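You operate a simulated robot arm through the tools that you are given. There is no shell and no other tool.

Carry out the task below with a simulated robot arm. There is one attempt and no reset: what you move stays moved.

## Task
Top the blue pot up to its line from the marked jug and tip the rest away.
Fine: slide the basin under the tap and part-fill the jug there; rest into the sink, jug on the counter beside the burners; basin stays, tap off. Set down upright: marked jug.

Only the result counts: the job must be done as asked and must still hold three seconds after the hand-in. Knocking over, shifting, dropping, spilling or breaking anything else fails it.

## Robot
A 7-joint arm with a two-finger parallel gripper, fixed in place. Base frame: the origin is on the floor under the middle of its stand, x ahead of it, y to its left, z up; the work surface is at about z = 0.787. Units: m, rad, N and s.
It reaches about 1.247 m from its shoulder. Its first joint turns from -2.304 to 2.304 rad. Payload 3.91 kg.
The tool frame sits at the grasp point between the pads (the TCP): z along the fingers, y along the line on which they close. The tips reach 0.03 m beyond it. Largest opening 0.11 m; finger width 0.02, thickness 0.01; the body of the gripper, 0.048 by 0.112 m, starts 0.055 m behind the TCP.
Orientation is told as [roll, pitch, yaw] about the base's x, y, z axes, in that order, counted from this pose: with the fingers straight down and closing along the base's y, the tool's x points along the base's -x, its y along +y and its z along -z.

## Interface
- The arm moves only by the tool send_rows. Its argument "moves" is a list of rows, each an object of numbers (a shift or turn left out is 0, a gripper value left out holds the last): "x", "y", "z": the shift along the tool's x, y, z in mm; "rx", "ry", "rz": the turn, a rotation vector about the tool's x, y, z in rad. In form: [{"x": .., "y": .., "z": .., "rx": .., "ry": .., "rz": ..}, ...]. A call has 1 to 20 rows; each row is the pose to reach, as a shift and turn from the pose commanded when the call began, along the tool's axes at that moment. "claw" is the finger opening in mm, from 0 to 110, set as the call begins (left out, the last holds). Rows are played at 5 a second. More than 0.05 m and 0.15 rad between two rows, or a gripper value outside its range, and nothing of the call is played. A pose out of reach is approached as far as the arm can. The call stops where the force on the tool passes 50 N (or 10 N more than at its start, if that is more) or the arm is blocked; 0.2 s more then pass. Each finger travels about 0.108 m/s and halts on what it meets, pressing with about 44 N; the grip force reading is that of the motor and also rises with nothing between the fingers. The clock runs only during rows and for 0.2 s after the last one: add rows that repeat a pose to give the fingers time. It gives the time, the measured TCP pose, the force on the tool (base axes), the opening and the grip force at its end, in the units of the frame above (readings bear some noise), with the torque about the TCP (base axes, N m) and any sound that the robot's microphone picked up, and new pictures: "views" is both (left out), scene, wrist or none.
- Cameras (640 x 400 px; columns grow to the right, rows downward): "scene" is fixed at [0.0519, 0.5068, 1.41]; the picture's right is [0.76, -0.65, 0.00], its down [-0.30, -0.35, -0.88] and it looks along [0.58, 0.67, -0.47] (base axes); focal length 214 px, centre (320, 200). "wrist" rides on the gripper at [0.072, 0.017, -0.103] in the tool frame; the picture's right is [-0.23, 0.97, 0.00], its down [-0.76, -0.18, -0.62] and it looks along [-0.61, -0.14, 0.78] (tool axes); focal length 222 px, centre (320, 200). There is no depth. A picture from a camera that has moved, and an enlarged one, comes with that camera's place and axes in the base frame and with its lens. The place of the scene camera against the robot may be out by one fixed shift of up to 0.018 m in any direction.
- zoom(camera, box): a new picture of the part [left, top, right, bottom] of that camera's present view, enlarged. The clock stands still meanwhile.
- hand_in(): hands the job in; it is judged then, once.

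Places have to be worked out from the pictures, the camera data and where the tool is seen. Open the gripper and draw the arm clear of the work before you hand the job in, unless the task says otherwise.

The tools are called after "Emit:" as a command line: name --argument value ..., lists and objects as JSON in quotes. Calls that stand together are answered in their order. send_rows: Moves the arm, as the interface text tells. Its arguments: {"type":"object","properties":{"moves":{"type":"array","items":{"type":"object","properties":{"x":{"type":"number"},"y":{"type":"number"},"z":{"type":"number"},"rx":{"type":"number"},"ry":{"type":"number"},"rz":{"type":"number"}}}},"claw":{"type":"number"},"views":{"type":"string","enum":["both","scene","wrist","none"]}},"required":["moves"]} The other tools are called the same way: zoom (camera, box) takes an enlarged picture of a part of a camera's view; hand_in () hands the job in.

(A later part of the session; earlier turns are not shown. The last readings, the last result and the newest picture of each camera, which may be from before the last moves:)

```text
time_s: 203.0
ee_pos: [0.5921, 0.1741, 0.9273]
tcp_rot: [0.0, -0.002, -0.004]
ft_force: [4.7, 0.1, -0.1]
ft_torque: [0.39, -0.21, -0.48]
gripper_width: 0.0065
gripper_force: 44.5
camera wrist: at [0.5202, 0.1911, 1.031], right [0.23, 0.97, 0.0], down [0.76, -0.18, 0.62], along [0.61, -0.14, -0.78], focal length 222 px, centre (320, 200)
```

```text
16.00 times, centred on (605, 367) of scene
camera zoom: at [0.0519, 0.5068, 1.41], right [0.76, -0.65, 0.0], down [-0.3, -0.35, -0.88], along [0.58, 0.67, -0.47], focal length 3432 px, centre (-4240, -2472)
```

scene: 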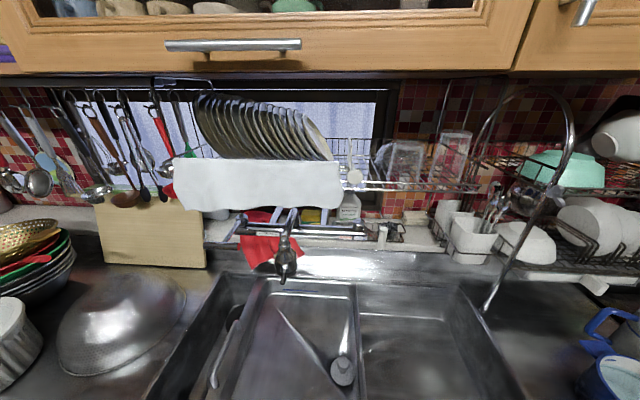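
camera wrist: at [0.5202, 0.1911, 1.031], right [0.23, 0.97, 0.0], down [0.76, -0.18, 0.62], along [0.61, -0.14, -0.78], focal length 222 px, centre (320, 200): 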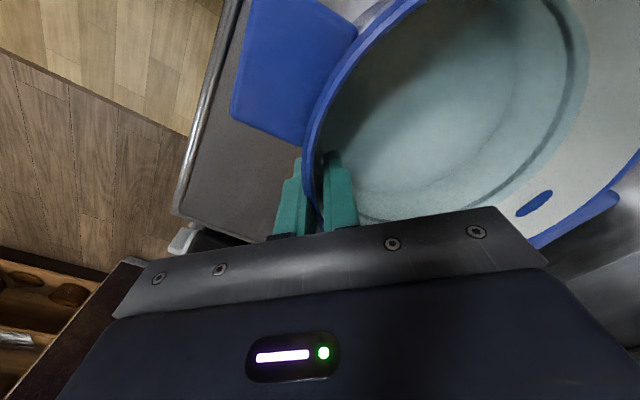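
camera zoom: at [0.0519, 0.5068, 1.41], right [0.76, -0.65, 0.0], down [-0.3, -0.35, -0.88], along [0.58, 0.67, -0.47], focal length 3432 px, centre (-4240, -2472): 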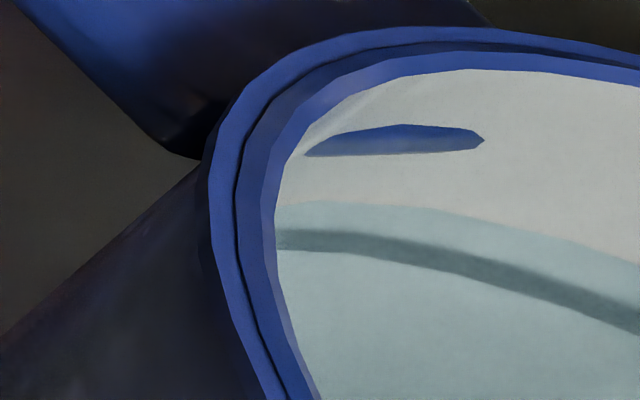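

The wall is gripped (6.5 mm thick), and the pot shifted by only a few millimetres. I now do the tiny test lift.

Emit:
send_rows --moves '[{"z": -0.8}, {"z": -1.6}, {"z": -2.4}, {"z": -2.4}]' --views "none"

Emit:
zoom --camera "scene" --box '[540, 310, 640, 400]'

Emit:
zoom --camera "wrist" --box '[200, 0, 520, 240]'

```text
time_s: 204.0
ee_pos: [0.5946, 0.1745, 0.9308]
tcp_rot: [-0.001, 0.001, -0.002]
ft_force: [0.5, 0.0, -9.8]
ft_torque: [-0.75, -0.03, -0.01]
gripper_width: 0.0063
gripper_force: 43.6
```

```text
4.44 times, centred on (590, 355) of scene
camera zoom: at [0.0519, 0.5068, 1.41], right [0.76, -0.65, 0.0], down [-0.3, -0.35, -0.88], along [0.58, 0.67, -0.47], focal length 953 px, centre (-880, -489)
```

zoom: 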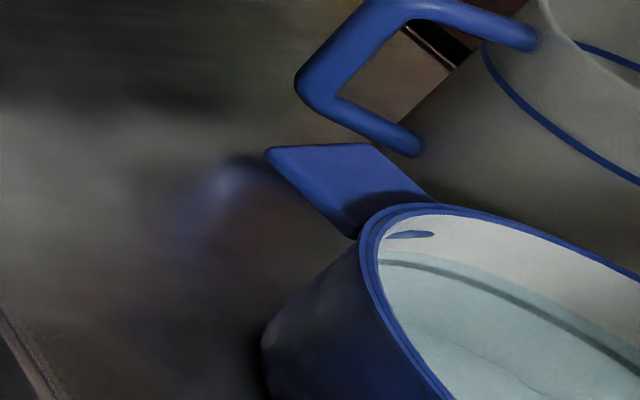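

```text
1.67 times, centred on (360, 120) of wrist
camera zoom: at [0.5209, 0.191, 1.0333], right [0.23, 0.97, 0.0], down [0.76, -0.18, 0.62], along [0.61, -0.14, -0.78], focal length 370 px, centre (253, 333)
```

zoom: 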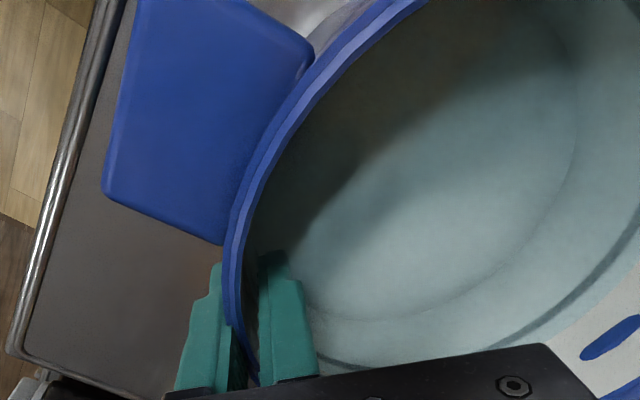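

The pot comes up with the grip: 9.8 N and 0.75 Nm, which fits its full weight of about 1 kg, and there is no visible slip. That is comfortable, so I lift slowly to about 2 cm and recheck.

Emit:
send_rows --moves '[{"z": -1}, {"z": -2.5}, {"z": -4.5}, {"z": -7}, {"z": -9.5}, {"z": -12}, {"z": -14.5}, {"z": -16.5}, {"z": -17.5}, {"z": -18}]' --views "both"

Emit:
zoom --camera "scene" --box '[540, 310, 640, 400]'

Emit:
zoom --camera "wrist" --box '[200, 0, 520, 240]'

```text
time_s: 206.2
ee_pos: [0.5941, 0.173, 0.9478]
tcp_rot: [0.0, -0.002, -0.004]
ft_force: [-0.9, 1.0, -10.4]
ft_torque: [-0.77, -0.04, -0.01]
gripper_width: 0.0067
gripper_force: 44.2
camera wrist: at [0.5211, 0.1906, 1.0515], right [0.23, 0.97, 0.0], down [0.76, -0.18, 0.62], along [0.61, -0.14, -0.78], focal length 222 px, centre (320, 200)
```

scene: 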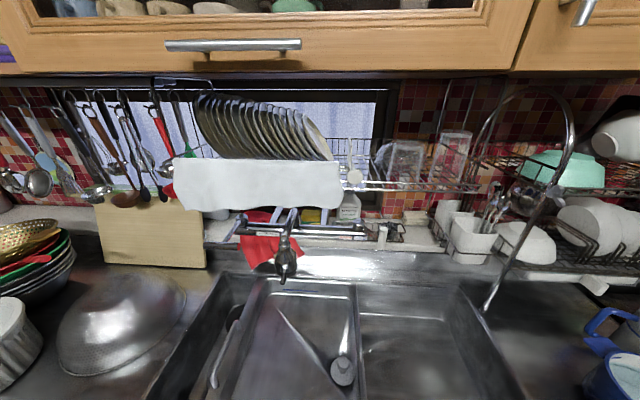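
wrist: 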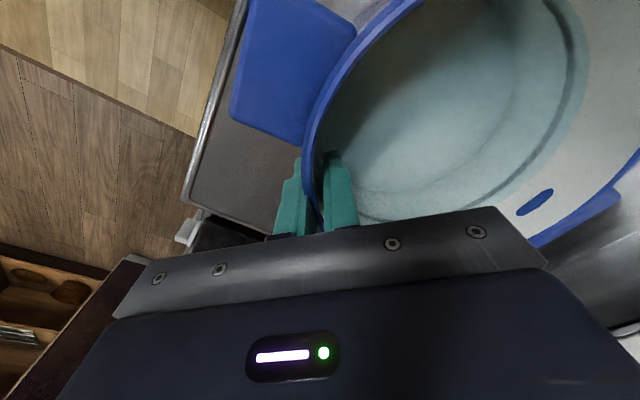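

```text
4.44 times, centred on (590, 355) of scene
camera zoom: at [0.0519, 0.5068, 1.41], right [0.76, -0.65, 0.0], down [-0.3, -0.35, -0.88], along [0.58, 0.67, -0.47], focal length 953 px, centre (-880, -489)
```

zoom: 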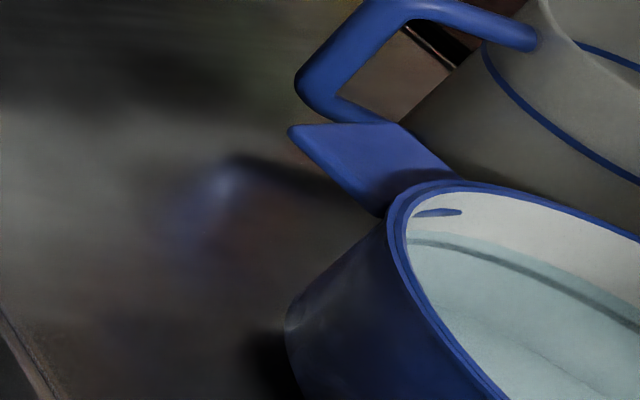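

```text
1.67 times, centred on (360, 120) of wrist
camera zoom: at [0.5211, 0.1906, 1.0515], right [0.23, 0.97, 0.0], down [0.76, -0.18, 0.62], along [0.61, -0.14, -0.78], focal length 370 px, centre (253, 333)
```

zoom: 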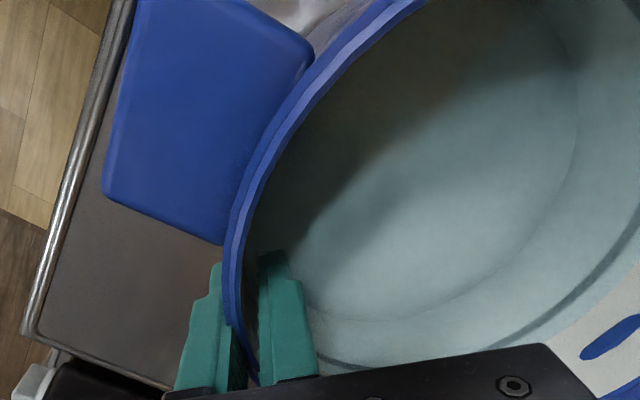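

The pot hangs stable and level at 10.4 N. I continue lifting slowly another 11 cm, straight up.

Emit:
send_rows --moves '[{"z": -1.5}, {"z": -4}, {"z": -8}, {"z": -13}, {"z": -19}, {"z": -26}, {"z": -33}, {"z": -40}, {"z": -47}, {"z": -54}, {"z": -61}, {"z": -68}, {"z": -75}, {"z": -82}, {"z": -89}, {"z": -96}, {"z": -102}, {"z": -107}, {"z": -110}, {"z": -110}]' --views "wrist"

Emit:
zoom --camera "wrist" --box '[200, 0, 520, 240]'

Emit:
zoom --camera "scene" --box '[636, 200, 640, 400]'

```text
time_s: 210.4
ee_pos: [0.594, 0.1748, 1.058]
tcp_rot: [-0.002, -0.002, -0.002]
ft_force: [-0.5, -0.3, -11.5]
ft_torque: [-0.75, -0.05, 0.01]
gripper_width: 0.0066
gripper_force: 44.2
camera wrist: at [0.521, 0.1915, 1.1612], right [0.23, 0.97, 0.0], down [0.76, -0.18, 0.62], along [0.61, -0.14, -0.78], focal length 222 px, centre (320, 200)
```

wrist: 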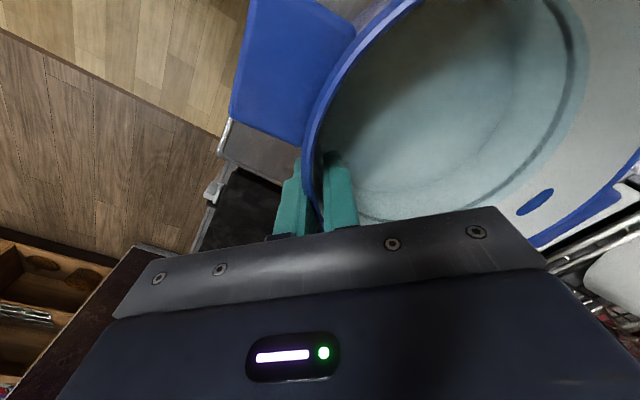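

```text
1.67 times, centred on (360, 120) of wrist
camera zoom: at [0.521, 0.1915, 1.1612], right [0.23, 0.97, 0.0], down [0.76, -0.18, 0.62], along [0.61, -0.14, -0.78], focal length 370 px, centre (253, 333)
```

zoom: 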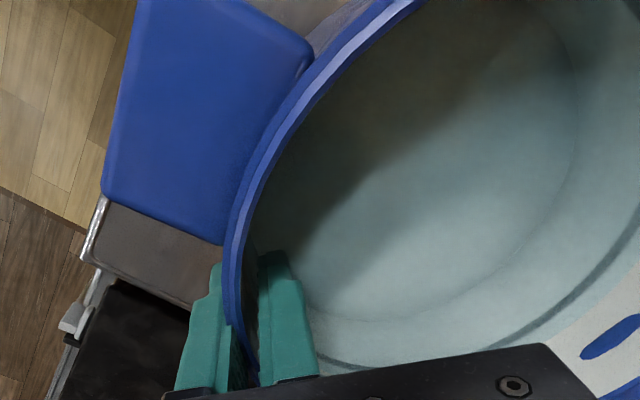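

```text
2.00 times, centred on (638, 300) of scene
camera zoom: at [0.0519, 0.5068, 1.41], right [0.76, -0.65, 0.0], down [-0.3, -0.35, -0.88], along [0.58, 0.67, -0.47], focal length 429 px, centre (-316, 0)
```

zoom: 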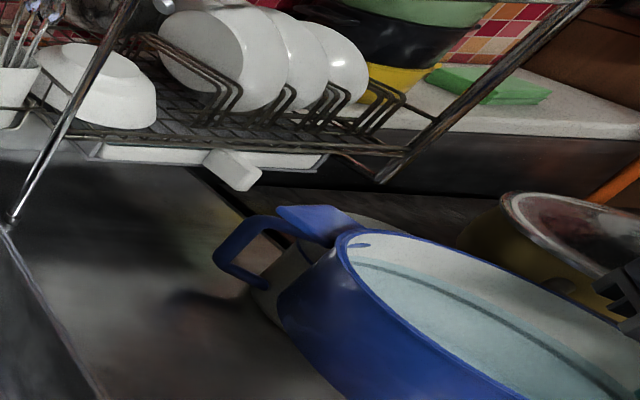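

Rigid and steady. I carry the pot slowly over to the exposed sink bowl, keeping it level.

Emit:
send_rows --moves '[{"x": 1.2, "y": 2.4}, {"x": 3.7, "y": 7.1}, {"x": 7.4, "y": 14.2}, {"x": 12.4, "y": 23.7}, {"x": 18.6, "y": 35.6}, {"x": 24.8, "y": 47.4}, {"x": 32.2, "y": 61.6}, {"x": 39.7, "y": 75.8}, {"x": 47.1, "y": 90.1}, {"x": 54.6, "y": 104.3}, {"x": 62, "y": 118.5}, {"x": 69.4, "y": 132.7}, {"x": 76.9, "y": 146.9}, {"x": 84.3, "y": 161.2}, {"x": 91.8, "y": 175.4}, {"x": 99.2, "y": 189.6}, {"x": 106.6, "y": 203.8}, {"x": 114.1, "y": 218}, {"x": 120.3, "y": 229.9}, {"x": 124, "y": 237}]' --views "both"

Emit:
zoom --camera "scene" --box '[420, 260, 640, 400]'

Emit:
zoom --camera "wrist" --box '[0, 0, 640, 2]'

```text
time_s: 214.6
ee_pos: [0.4709, 0.4126, 1.056]
tcp_rot: [-0.001, -0.002, -0.004]
ft_force: [-0.2, 0.2, -11.0]
ft_torque: [-0.72, -0.06, -0.03]
gripper_width: 0.0065
gripper_force: 44.0
camera wrist: at [0.3984, 0.429, 1.1599], right [0.23, 0.97, 0.0], down [0.76, -0.18, 0.62], along [0.61, -0.14, -0.78], focal length 222 px, centre (320, 200)
```

scene: 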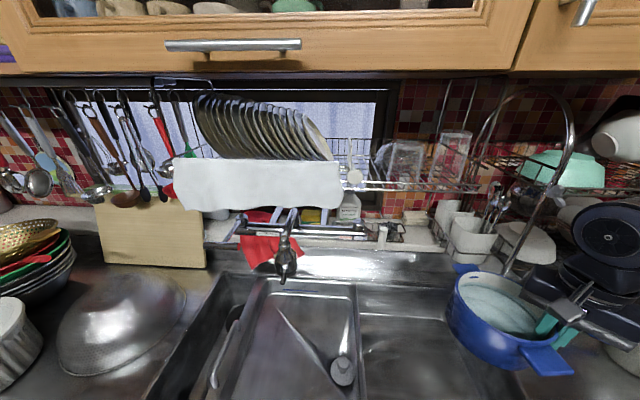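
wrist: 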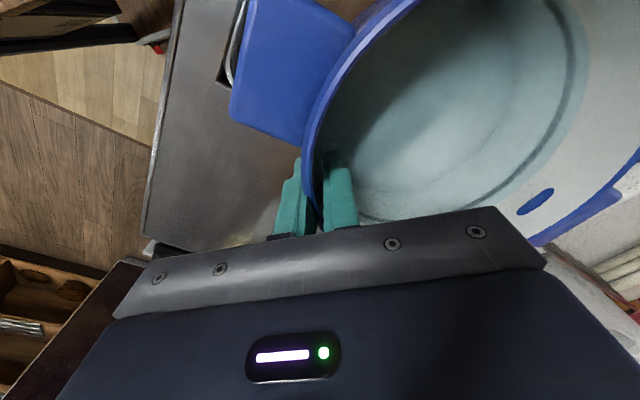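

```text
2.86 times, centred on (530, 330) of scene
camera zoom: at [0.0519, 0.5068, 1.41], right [0.76, -0.65, 0.0], down [-0.3, -0.35, -0.88], along [0.58, 0.67, -0.47], focal length 613 px, centre (-280, -171)
```

zoom: 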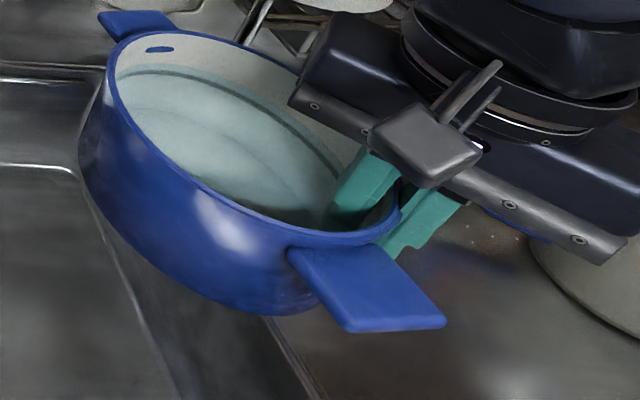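

```text
1.00 times, centred on (320, 1) of wrist (not enlarged: the box is as wide or as high as the picture)
camera zoom: at [0.3984, 0.429, 1.1599], right [0.23, 0.97, 0.0], down [0.76, -0.18, 0.62], along [0.61, -0.14, -0.78], focal length 222 px, centre (320, 399)
```

zoom: 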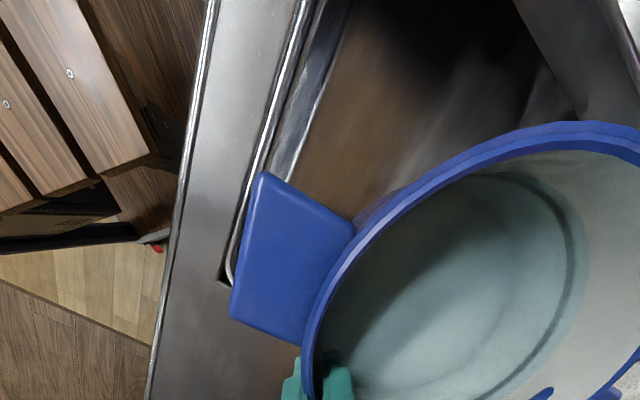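

The pot hangs over the sink bowl: its far (+y) rim is above the exposed basin at r≈-0.05, b≈0.72. The surplus should run out at roughly 23–29° of tilt. I tilt the far side down gently, first to 20°.

Emit:
send_rows --moves '[{"rx": 0.015}, {"rx": 0.045}, {"rx": 0.09}, {"rx": 0.14}, {"rx": 0.19}, {"rx": 0.24}, {"rx": 0.285}, {"rx": 0.32}, {"rx": 0.342}, {"rx": 0.349}, {"rx": 0.349}]' --views "both"

Emit:
zoom --camera "scene" --box '[420, 260, 640, 400]'

```text
time_s: 217.0
ee_pos: [0.4707, 0.4108, 1.0569]
tcp_rot: [-0.352, -0.001, -0.004]
ft_force: [0.4, 0.1, -10.7]
ft_torque: [-0.6, -0.04, -0.02]
gripper_width: 0.0066
gripper_force: 44.3
camera wrist: at [0.398, 0.4633, 1.1489], right [0.23, 0.91, -0.33], down [0.76, 0.04, 0.65], along [0.61, -0.4, -0.69], focal length 222 px, centre (320, 200)
```

scene: 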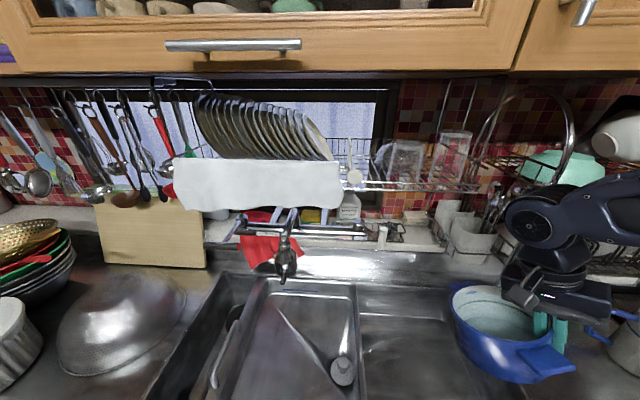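
wrist: 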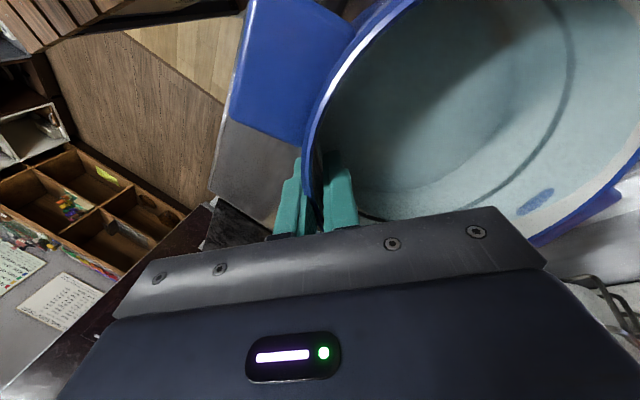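

```text
2.86 times, centred on (530, 330) of scene
camera zoom: at [0.0519, 0.5068, 1.41], right [0.76, -0.65, 0.0], down [-0.3, -0.35, -0.88], along [0.58, 0.67, -0.47], focal length 613 px, centre (-280, -171)
```

zoom: 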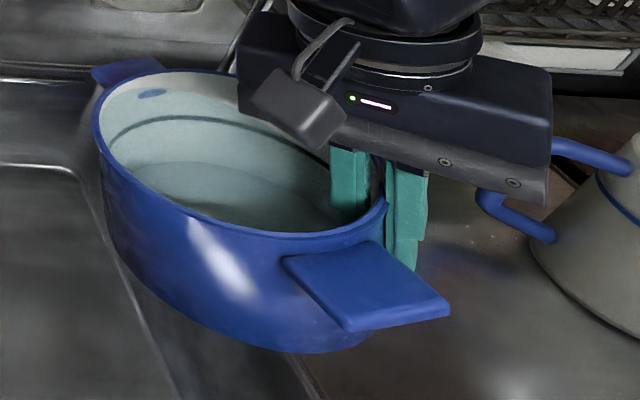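

The water surface tilts realistically and approaches the far rim. I continue in small steps and watch for the stream.

Emit:
send_rows --moves '[{"rx": 0.025}, {"rx": 0.05}, {"rx": 0.05}]' --views "none"

Emit:
zoom --camera "scene" --box '[400, 260, 600, 400]'

Emit:
send_rows --moves '[{"rx": 0.02}, {"rx": 0.035}, {"rx": 0.035}]' --views "none"

Emit:
zoom --camera "scene" --box '[400, 260, 600, 400]'

```text
time_s: 217.8
ee_pos: [0.4707, 0.4122, 1.0561]
tcp_rot: [-0.401, -0.001, -0.003]
ft_force: [-1.0, 0.0, -11.1]
ft_torque: [-0.57, -0.08, 0.0]
gripper_width: 0.0066
gripper_force: 43.7
```

```text
2.86 times, centred on (500, 330) of scene
camera zoom: at [0.0519, 0.5068, 1.41], right [0.76, -0.65, 0.0], down [-0.3, -0.35, -0.88], along [0.58, 0.67, -0.47], focal length 613 px, centre (-194, -171)
```

zoom: 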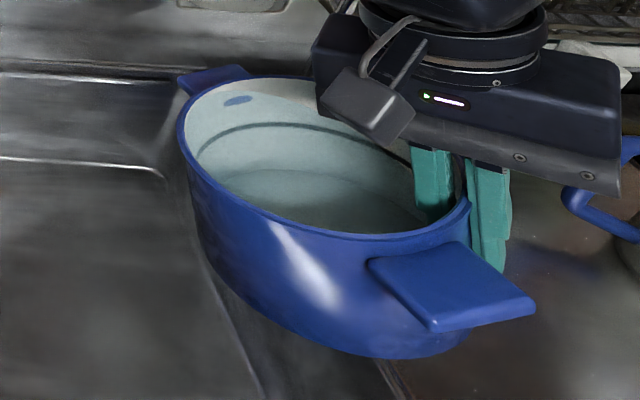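

```text
time_s: 218.6
ee_pos: [0.4713, 0.4118, 1.0572]
tcp_rot: [-0.435, -0.002, -0.003]
ft_force: [0.5, -0.4, -10.0]
ft_torque: [-0.5, -0.06, 0.01]
gripper_width: 0.0064
gripper_force: 44.8
```

```text
2.86 times, centred on (500, 330) of scene
camera zoom: at [0.0519, 0.5068, 1.41], right [0.76, -0.65, 0.0], down [-0.3, -0.35, -0.88], along [0.58, 0.67, -0.47], focal length 613 px, centre (-194, -171)
```

zoom: 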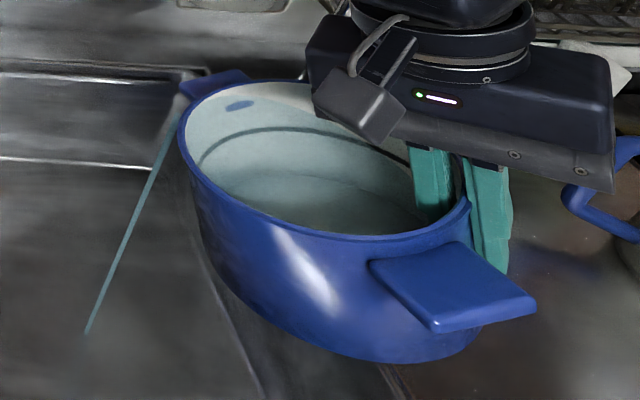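

The pot pours cleanly: the stream drops from its far rim onto the sink floor. I let it settle here, then go on to about 27°.

Emit:
send_rows --moves '[{"rx": 0}, {"rx": 0}, {"rx": 0}, {"rx": 0}, {"rx": 0}, {"rx": 0}]' --views "none"

Emit:
zoom --camera "scene" --box '[400, 260, 600, 400]'

Emit:
send_rows --moves '[{"rx": 0.015}, {"rx": 0.03}, {"rx": 0.036}, {"rx": 0.036}, {"rx": 0.036}, {"rx": 0.036}, {"rx": 0.036}, {"rx": 0.036}]' --views "none"

Emit:
zoom --camera "scene" --box '[400, 260, 600, 400]'

```text
time_s: 220.0
ee_pos: [0.4697, 0.41, 1.0569]
tcp_rot: [-0.434, -0.002, -0.003]
ft_force: [-0.4, 0.2, -11.1]
ft_torque: [-0.51, -0.03, -0.03]
gripper_width: 0.0066
gripper_force: 44.2
```

```text
2.86 times, centred on (500, 330) of scene
camera zoom: at [0.0519, 0.5068, 1.41], right [0.76, -0.65, 0.0], down [-0.3, -0.35, -0.88], along [0.58, 0.67, -0.47], focal length 613 px, centre (-194, -171)
```

zoom: 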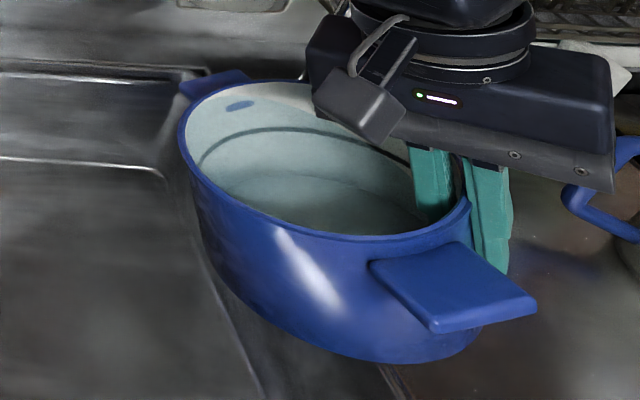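

```text
time_s: 221.8
ee_pos: [0.4705, 0.4118, 1.0583]
tcp_rot: [-0.47, -0.003, -0.005]
ft_force: [0.1, -0.1, -10.0]
ft_torque: [-0.48, -0.04, 0.0]
gripper_width: 0.0064
gripper_force: 43.8
```

```text
2.86 times, centred on (500, 330) of scene
camera zoom: at [0.0519, 0.5068, 1.41], right [0.76, -0.65, 0.0], down [-0.3, -0.35, -0.88], along [0.58, 0.67, -0.47], focal length 613 px, centre (-194, -171)
```

zoom: 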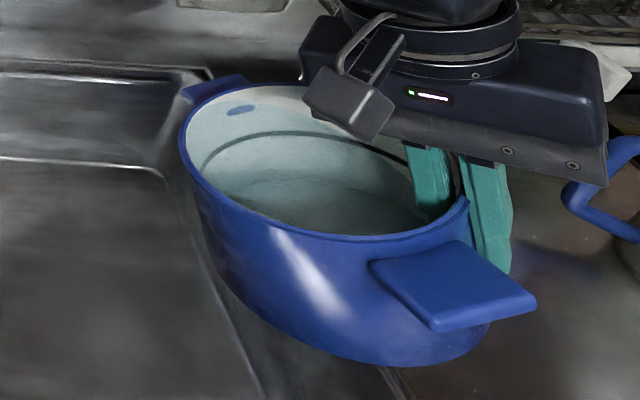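

It settles quickly at each angle. I go to 29°, wait, and then level the pot to check.

Emit:
send_rows --moves '[{"rx": 0.015}, {"rx": 0.03}, {"rx": 0.034}, {"rx": 0.034}, {"rx": 0.034}, {"rx": 0.034}, {"rx": 0.034}, {"rx": 0.034}, {"rx": 0.034}]' --views "none"

Emit:
zoom --camera "scene" --box '[400, 260, 600, 400]'

Emit:
send_rows --moves '[{"rx": -0.02}, {"rx": -0.06}, {"rx": -0.115}, {"rx": -0.17}, {"rx": -0.225}, {"rx": -0.28}, {"rx": -0.335}, {"rx": -0.39}, {"rx": -0.435}, {"rx": -0.47}, {"rx": -0.492}, {"rx": -0.503}, {"rx": -0.503}, {"rx": -0.503}]' --views "both"

Emit:
zoom --camera "scene" --box '[430, 260, 570, 360]'

Emit:
zoom --camera "wrist" --box '[440, 60, 640, 220]'

```text
time_s: 223.8
ee_pos: [0.4702, 0.4111, 1.0572]
tcp_rot: [-0.505, -0.001, -0.003]
ft_force: [-0.7, 0.7, -11.1]
ft_torque: [-0.46, -0.02, -0.02]
gripper_width: 0.0065
gripper_force: 43.7
```

```text
2.86 times, centred on (500, 330) of scene
camera zoom: at [0.0519, 0.5068, 1.41], right [0.76, -0.65, 0.0], down [-0.3, -0.35, -0.88], along [0.58, 0.67, -0.47], focal length 613 px, centre (-194, -171)
```

zoom: 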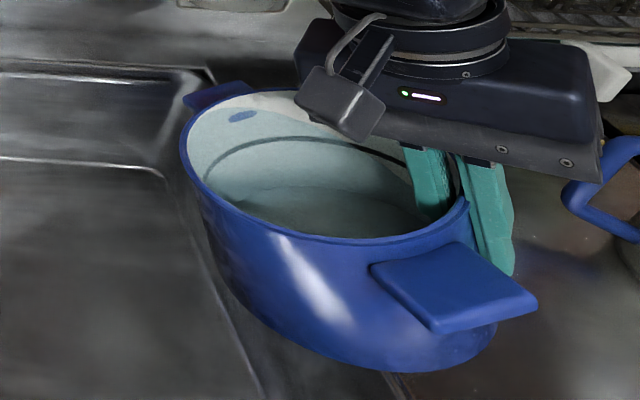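

```text
time_s: 226.8
ee_pos: [0.4702, 0.4114, 1.0584]
tcp_rot: [-0.002, -0.002, -0.004]
ft_force: [0.0, 0.0, -9.0]
ft_torque: [-0.71, -0.04, -0.03]
gripper_width: 0.0064
gripper_force: 43.6
camera wrist: at [0.3979, 0.4288, 1.1612], right [0.23, 0.97, 0.0], down [0.76, -0.18, 0.62], along [0.61, -0.14, -0.78], focal length 222 px, centre (320, 200)
```

scene: 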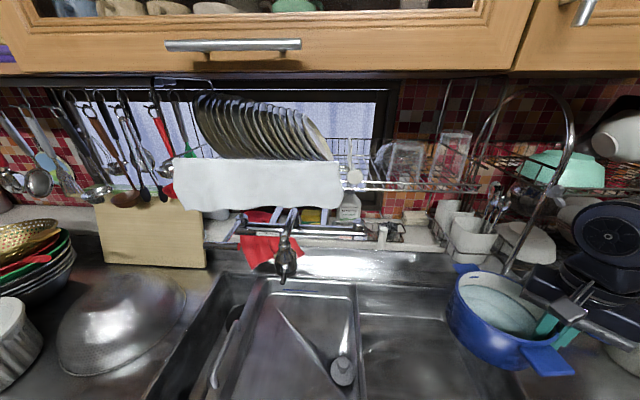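
wrist: 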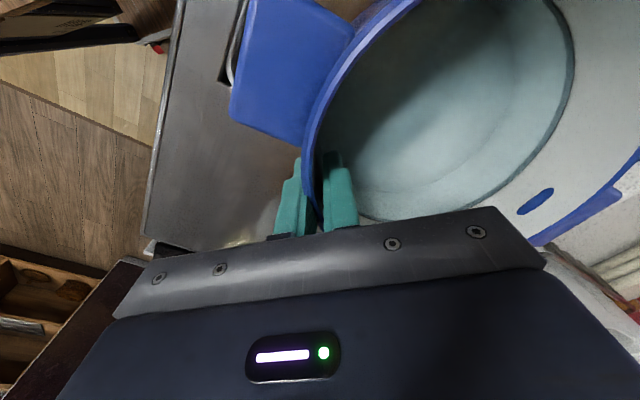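

```text
4.00 times, centred on (500, 310) of scene
camera zoom: at [0.0519, 0.5068, 1.41], right [0.76, -0.65, 0.0], down [-0.3, -0.35, -0.88], along [0.58, 0.67, -0.47], focal length 858 px, centre (-400, -240)
```

zoom: 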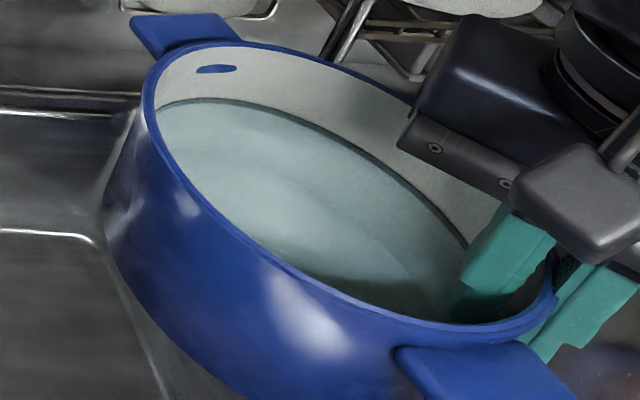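

```text
2.50 times, centred on (540, 140) of wrist
camera zoom: at [0.3979, 0.4288, 1.1612], right [0.23, 0.97, 0.0], down [0.76, -0.18, 0.62], along [0.61, -0.14, -0.78], focal length 555 px, centre (-230, 350)
```

zoom: 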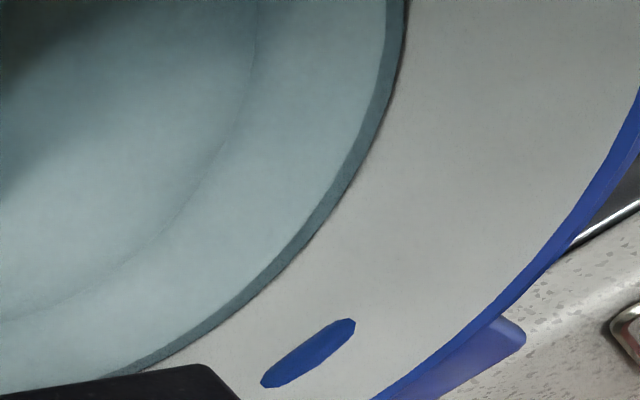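

The water now stands exactly at the line: its edge coincides with the upper edge of the black ring. I carry the pot back slowly the same way.

Emit:
send_rows --moves '[{"x": -1.2, "y": -2.4}, {"x": -3.7, "y": -7.1}, {"x": -7.4, "y": -14.2}, {"x": -12.4, "y": -23.7}, {"x": -18.6, "y": -35.5}, {"x": -24.8, "y": -47.4}, {"x": -32.2, "y": -61.6}, {"x": -39.6, "y": -75.8}, {"x": -47, "y": -90}, {"x": -54.5, "y": -104.2}, {"x": -61.9, "y": -118.4}, {"x": -69.3, "y": -132.7}, {"x": -76.8, "y": -146.9}, {"x": -84.2, "y": -161.1}, {"x": -91.6, "y": -175.3}, {"x": -99, "y": -189.5}, {"x": -106.5, "y": -203.7}, {"x": -113.9, "y": -217.9}, {"x": -120.1, "y": -229.8}, {"x": -123.8, "y": -236.9}]' --views "scene"

Emit:
zoom --camera "scene" --box '[636, 230, 640, 400]'

```text
time_s: 231.0
ee_pos: [0.5918, 0.1733, 1.058]
tcp_rot: [-0.002, -0.001, -0.005]
ft_force: [-0.9, -0.3, -9.3]
ft_torque: [-0.66, -0.07, 0.01]
gripper_width: 0.0063
gripper_force: 43.9
```

scene: 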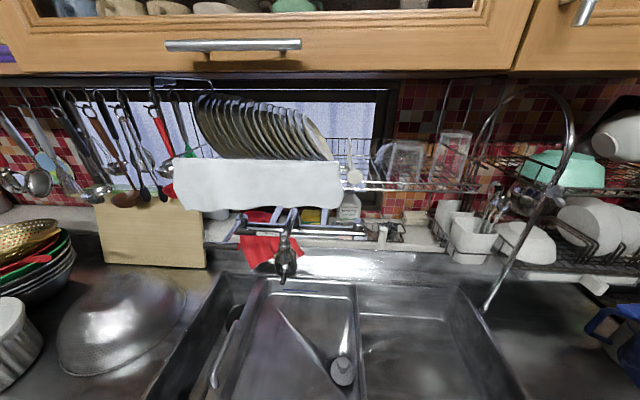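

```text
2.35 times, centred on (638, 315) of scene
camera zoom: at [0.0519, 0.5068, 1.41], right [0.76, -0.65, 0.0], down [-0.3, -0.35, -0.88], along [0.58, 0.67, -0.47], focal length 505 px, centre (-428, -71)
```

zoom: 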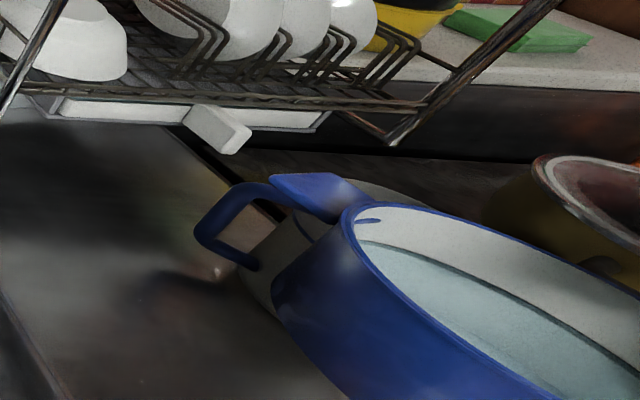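

Back above its place. Gripping had turned the pot about 4° around the grip point, so I undo that with a small yaw, then lower to about 1 cm above the counter and compare with the reference picture.

Emit:
send_rows --moves '[{"rz": 0.02}, {"rz": 0.05}, {"rz": 0.075}, {"z": 4, "rz": 0.075}, {"z": 12, "rz": 0.075}, {"z": 22, "rz": 0.075}, {"z": 33, "rz": 0.075}, {"z": 44, "rz": 0.075}, {"z": 55, "rz": 0.075}, {"z": 66, "rz": 0.075}, {"z": 77, "rz": 0.075}, {"z": 88, "rz": 0.075}, {"z": 98, "rz": 0.075}, {"z": 106, "rz": 0.075}, {"z": 112, "rz": 0.075}, {"z": 116, "rz": 0.075}, {"z": 118, "rz": 0.075}]' --views "scene"

Emit:
zoom --camera "scene" --box '[597, 362, 613, 372]'

Emit:
zoom --camera "scene" --box '[540, 310, 640, 400]'

Emit:
zoom --camera "scene" --box '[636, 250, 640, 400]'

```text
time_s: 234.6
ee_pos: [0.5933, 0.1747, 0.939]
tcp_rot: [-0.002, -0.003, -0.078]
ft_force: [0.6, -0.2, -9.7]
ft_torque: [-0.68, -0.02, -0.02]
gripper_width: 0.0064
gripper_force: 44.3
```

scene: 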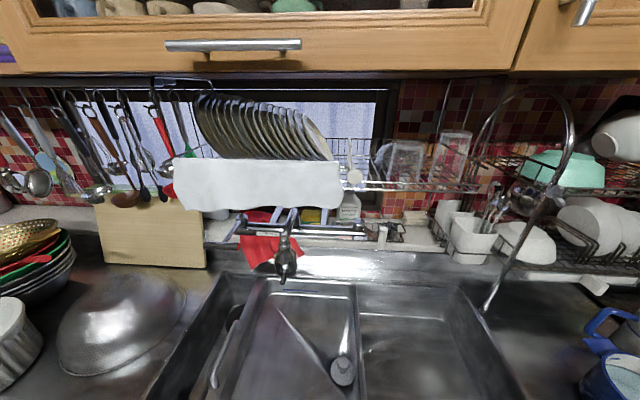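

```text
16.00 times, centred on (605, 367) of scene
camera zoom: at [0.0519, 0.5068, 1.41], right [0.76, -0.65, 0.0], down [-0.3, -0.35, -0.88], along [0.58, 0.67, -0.47], focal length 3432 px, centre (-4240, -2472)
```

zoom: 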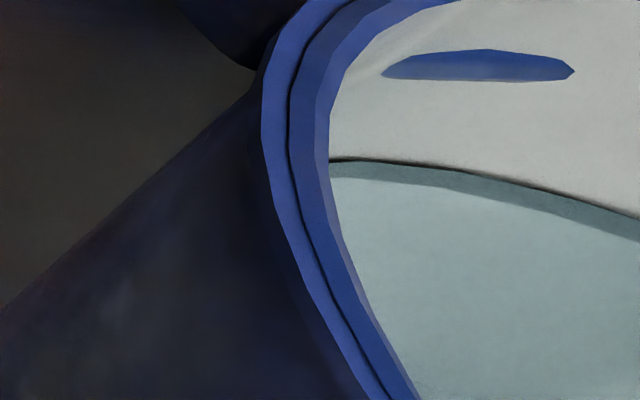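

```text
4.44 times, centred on (590, 355) of scene
camera zoom: at [0.0519, 0.5068, 1.41], right [0.76, -0.65, 0.0], down [-0.3, -0.35, -0.88], along [0.58, 0.67, -0.47], focal length 953 px, centre (-880, -489)
```

zoom: 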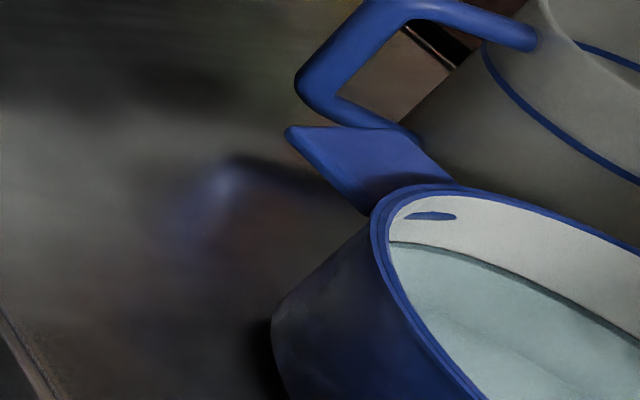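

```text
2.67 times, centred on (638, 325) of scene
camera zoom: at [0.0519, 0.5068, 1.41], right [0.76, -0.65, 0.0], down [-0.3, -0.35, -0.88], along [0.58, 0.67, -0.47], focal length 572 px, centre (-528, -133)
```

zoom: 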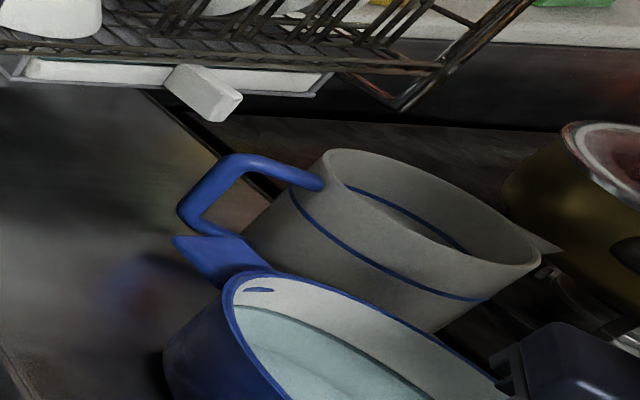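

Back in place to within about 2 mm, with the level right at the line. I lower the last centimetre gently until the counter takes the weight.

Emit:
send_rows --moves '[{"z": 1.5}, {"z": 3.5}, {"z": 5.5}, {"z": 7.5}, {"z": 9}, {"z": 10}, {"z": 10}]' --views "none"

Emit:
send_rows --moves '[{"z": 0.6}, {"z": 1}]' --views "none"

Emit:
send_rows --moves '[{"z": 0.6}, {"z": 1}]' --views "none"

Emit:
zoom --camera "scene" --box '[597, 362, 613, 372]'

```text
time_s: 236.2
ee_pos: [0.5931, 0.1734, 0.9303]
tcp_rot: [-0.002, -0.002, -0.079]
ft_force: [0.0, 0.6, -9.7]
ft_torque: [-0.72, -0.01, 0.02]
gripper_width: 0.0066
gripper_force: 44.3
```

```text
time_s: 236.8
ee_pos: [0.5924, 0.173, 0.9288]
tcp_rot: [-0.001, -0.001, -0.078]
ft_force: [0.4, 0.1, -10.7]
ft_torque: [-0.7, 0.02, -0.02]
gripper_width: 0.0067
gripper_force: 44.5
```

```text
time_s: 237.4
ee_pos: [0.5929, 0.1746, 0.9277]
tcp_rot: [-0.002, -0.001, -0.078]
ft_force: [0.0, 1.0, -9.1]
ft_torque: [-0.53, -0.04, -0.03]
gripper_width: 0.0062
gripper_force: 44.2
```

```text
16.00 times, centred on (605, 367) of scene
camera zoom: at [0.0519, 0.5068, 1.41], right [0.76, -0.65, 0.0], down [-0.3, -0.35, -0.88], along [0.58, 0.67, -0.47], focal length 3432 px, centre (-4240, -2472)
```

zoom: 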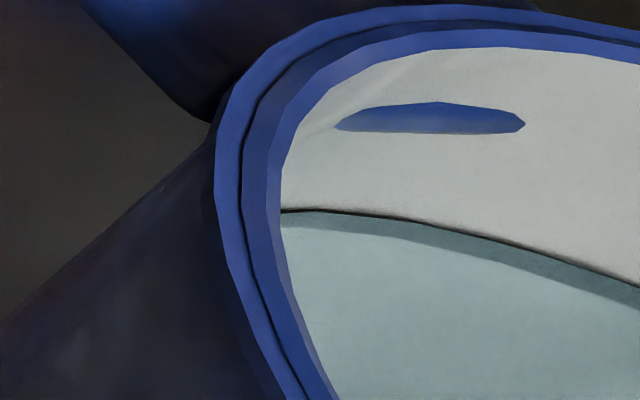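

The far edge of the pot begins to touch. I lower in fractions of a millimetre until the weight is off.

Emit:
send_rows --moves '[{"z": 0.5}, {"z": 0.8}]' --views "none"

Emit:
send_rows --moves '[{"z": 0.5}, {"z": 0.8}]' --views "none"

Emit:
send_rows --moves '[{"z": 0.5}, {"z": 0.8}]' --views "none"

```text
time_s: 238.0
ee_pos: [0.5947, 0.1743, 0.9277]
tcp_rot: [0.0, -0.005, -0.078]
ft_force: [-0.5, -6.9, 15.9]
ft_torque: [0.37, 1.18, 0.2]
gripper_width: 0.0063
gripper_force: 43.9
```

```text
time_s: 238.6
ee_pos: [0.5934, 0.1728, 0.926]
tcp_rot: [0.001, -0.004, -0.078]
ft_force: [-4.7, -12.4, 39.0]
ft_torque: [0.39, 0.37, 0.08]
gripper_width: 0.0063
gripper_force: 43.3
```

```text
time_s: 239.2
ee_pos: [0.5934, 0.1742, 0.9261]
tcp_rot: [0.001, -0.004, -0.078]
ft_force: [-5.3, -15.9, 42.1]
ft_torque: [0.57, 0.0, -0.29]
gripper_width: 0.0064
gripper_force: 44.2
```

The pot sits firmly and I'm pressing on it now, so I come back up about 1.6 mm to unload it and then open the fingers.

Emit:
send_rows --moves '[{"z": -0.8}, {"z": -1.5}]' --views "none"

Emit:
send_rows --moves '[{"z": 0}, {"z": 0}, {"z": 0}]' --claw 40 --views "both"

Emit:
zoom --camera "scene" --box '[597, 362, 613, 372]'

Emit:
zoom --camera "wrist" --box '[200, 0, 520, 240]'

```text
time_s: 239.8
ee_pos: [0.5926, 0.1748, 0.9263]
tcp_rot: [-0.002, -0.001, -0.078]
ft_force: [3.1, -0.6, -2.9]
ft_torque: [0.05, -0.48, -0.31]
gripper_width: 0.0063
gripper_force: 43.8
```

```text
time_s: 240.6
ee_pos: [0.5937, 0.1745, 0.9271]
tcp_rot: [-0.003, -0.001, -0.079]
ft_force: [-0.2, -0.2, 0.1]
ft_torque: [0.01, -0.02, -0.01]
gripper_width: 0.0401
gripper_force: 0.1
camera wrist: at [0.5223, 0.1967, 1.0308], right [0.3, 0.95, 0.0], down [0.74, -0.24, 0.62], along [0.59, -0.19, -0.78], focal length 222 px, centre (320, 200)
```

scene: 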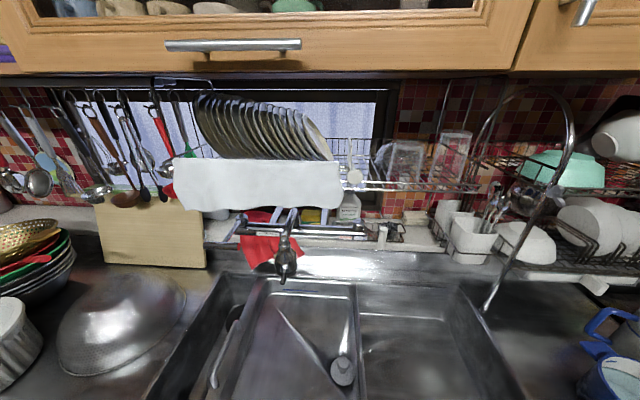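
wrist: 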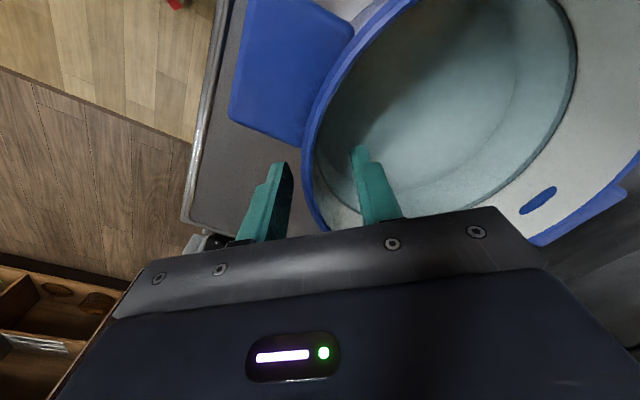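

```text
16.00 times, centred on (605, 367) of scene
camera zoom: at [0.0519, 0.5068, 1.41], right [0.76, -0.65, 0.0], down [-0.3, -0.35, -0.88], along [0.58, 0.67, -0.47], focal length 3432 px, centre (-4240, -2472)
```

zoom: 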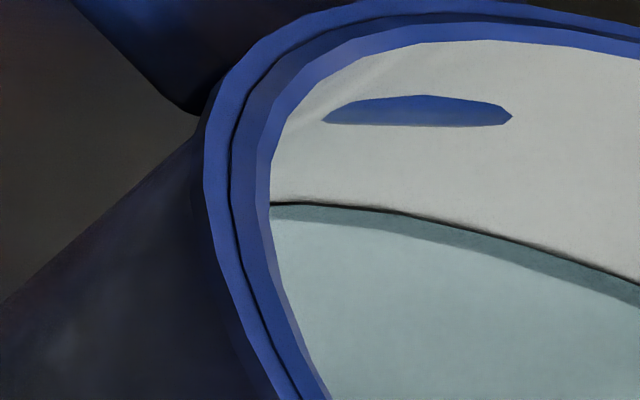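

```text
1.67 times, centred on (360, 120) of wrist
camera zoom: at [0.5223, 0.1967, 1.0308], right [0.3, 0.95, 0.0], down [0.74, -0.24, 0.62], along [0.59, -0.19, -0.78], focal length 370 px, centre (253, 333)
```

zoom: 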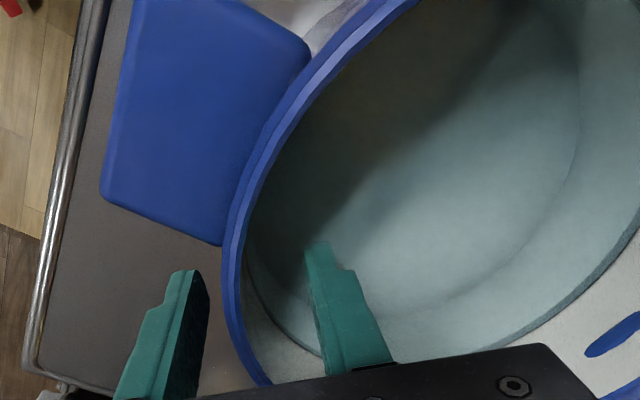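

The pot stands in its place (within about 3 mm), filled to its line. I withdraw straight up and away.

Emit:
send_rows --moves '[{"z": -6}, {"z": -20}, {"z": -45}, {"z": -75}, {"z": -110}, {"z": -145}, {"z": -180}, {"z": -215}, {"z": -240}, {"z": -250}]' --views "both"

Emit:
zoom --camera "wrist" --box '[0, 0, 640, 2]'

Emit:
zoom --camera "wrist" --box '[280, 0, 520, 160]'

Emit:
zoom --camera "scene" --box '[636, 240, 640, 400]'

```text
time_s: 242.8
ee_pos: [0.5943, 0.1744, 1.1767]
tcp_rot: [-0.002, -0.002, -0.078]
ft_force: [0.7, 0.4, -0.8]
ft_torque: [-0.01, 0.02, 0.03]
gripper_width: 0.0399
gripper_force: 0.0
camera wrist: at [0.5228, 0.198, 1.2801], right [0.3, 0.95, 0.0], down [0.74, -0.24, 0.62], along [0.59, -0.19, -0.78], focal length 222 px, centre (320, 200)
```

scene: 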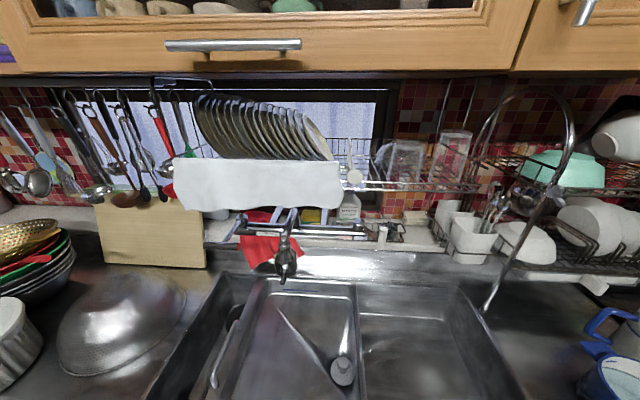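
wrist: 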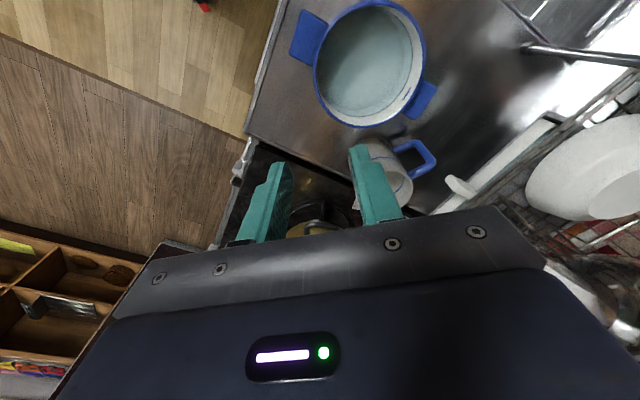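

```text
1.00 times, centred on (320, 1) of wrist (not enlarged: the box is as wide or as high as the picture)
camera zoom: at [0.5228, 0.198, 1.2801], right [0.3, 0.95, 0.0], down [0.74, -0.24, 0.62], along [0.59, -0.19, -0.78], focal length 222 px, centre (320, 399)
```

zoom: 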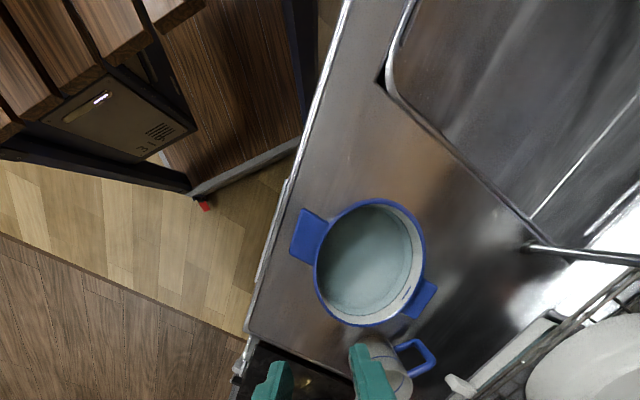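

```text
2.50 times, centred on (400, 80) of wrist
camera zoom: at [0.5228, 0.198, 1.2801], right [0.3, 0.95, 0.0], down [0.74, -0.24, 0.62], along [0.59, -0.19, -0.78], focal length 555 px, centre (120, 500)
```

zoom: 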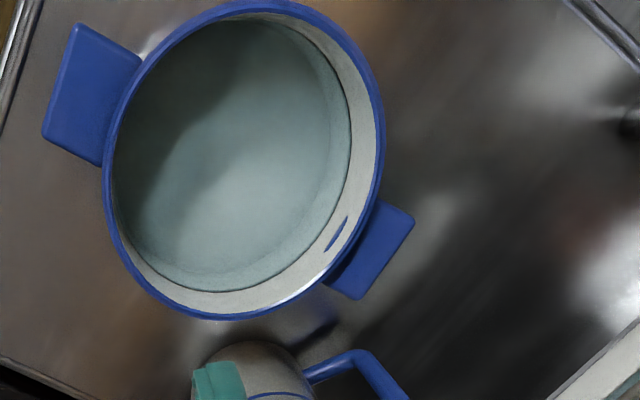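

```text
2.50 times, centred on (638, 320) of scene
camera zoom: at [0.0519, 0.5068, 1.41], right [0.76, -0.65, 0.0], down [-0.3, -0.35, -0.88], along [0.58, 0.67, -0.47], focal length 536 px, centre (-475, -100)
```

zoom: 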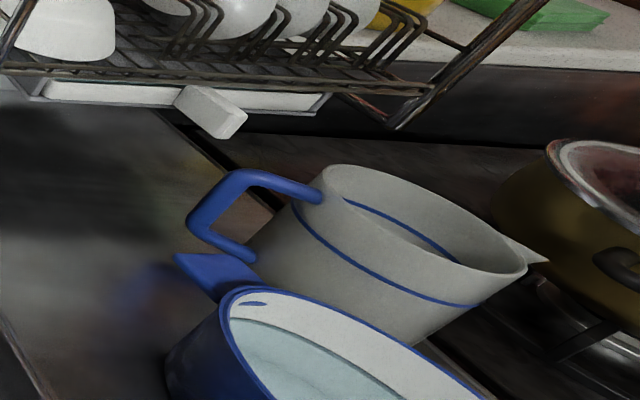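

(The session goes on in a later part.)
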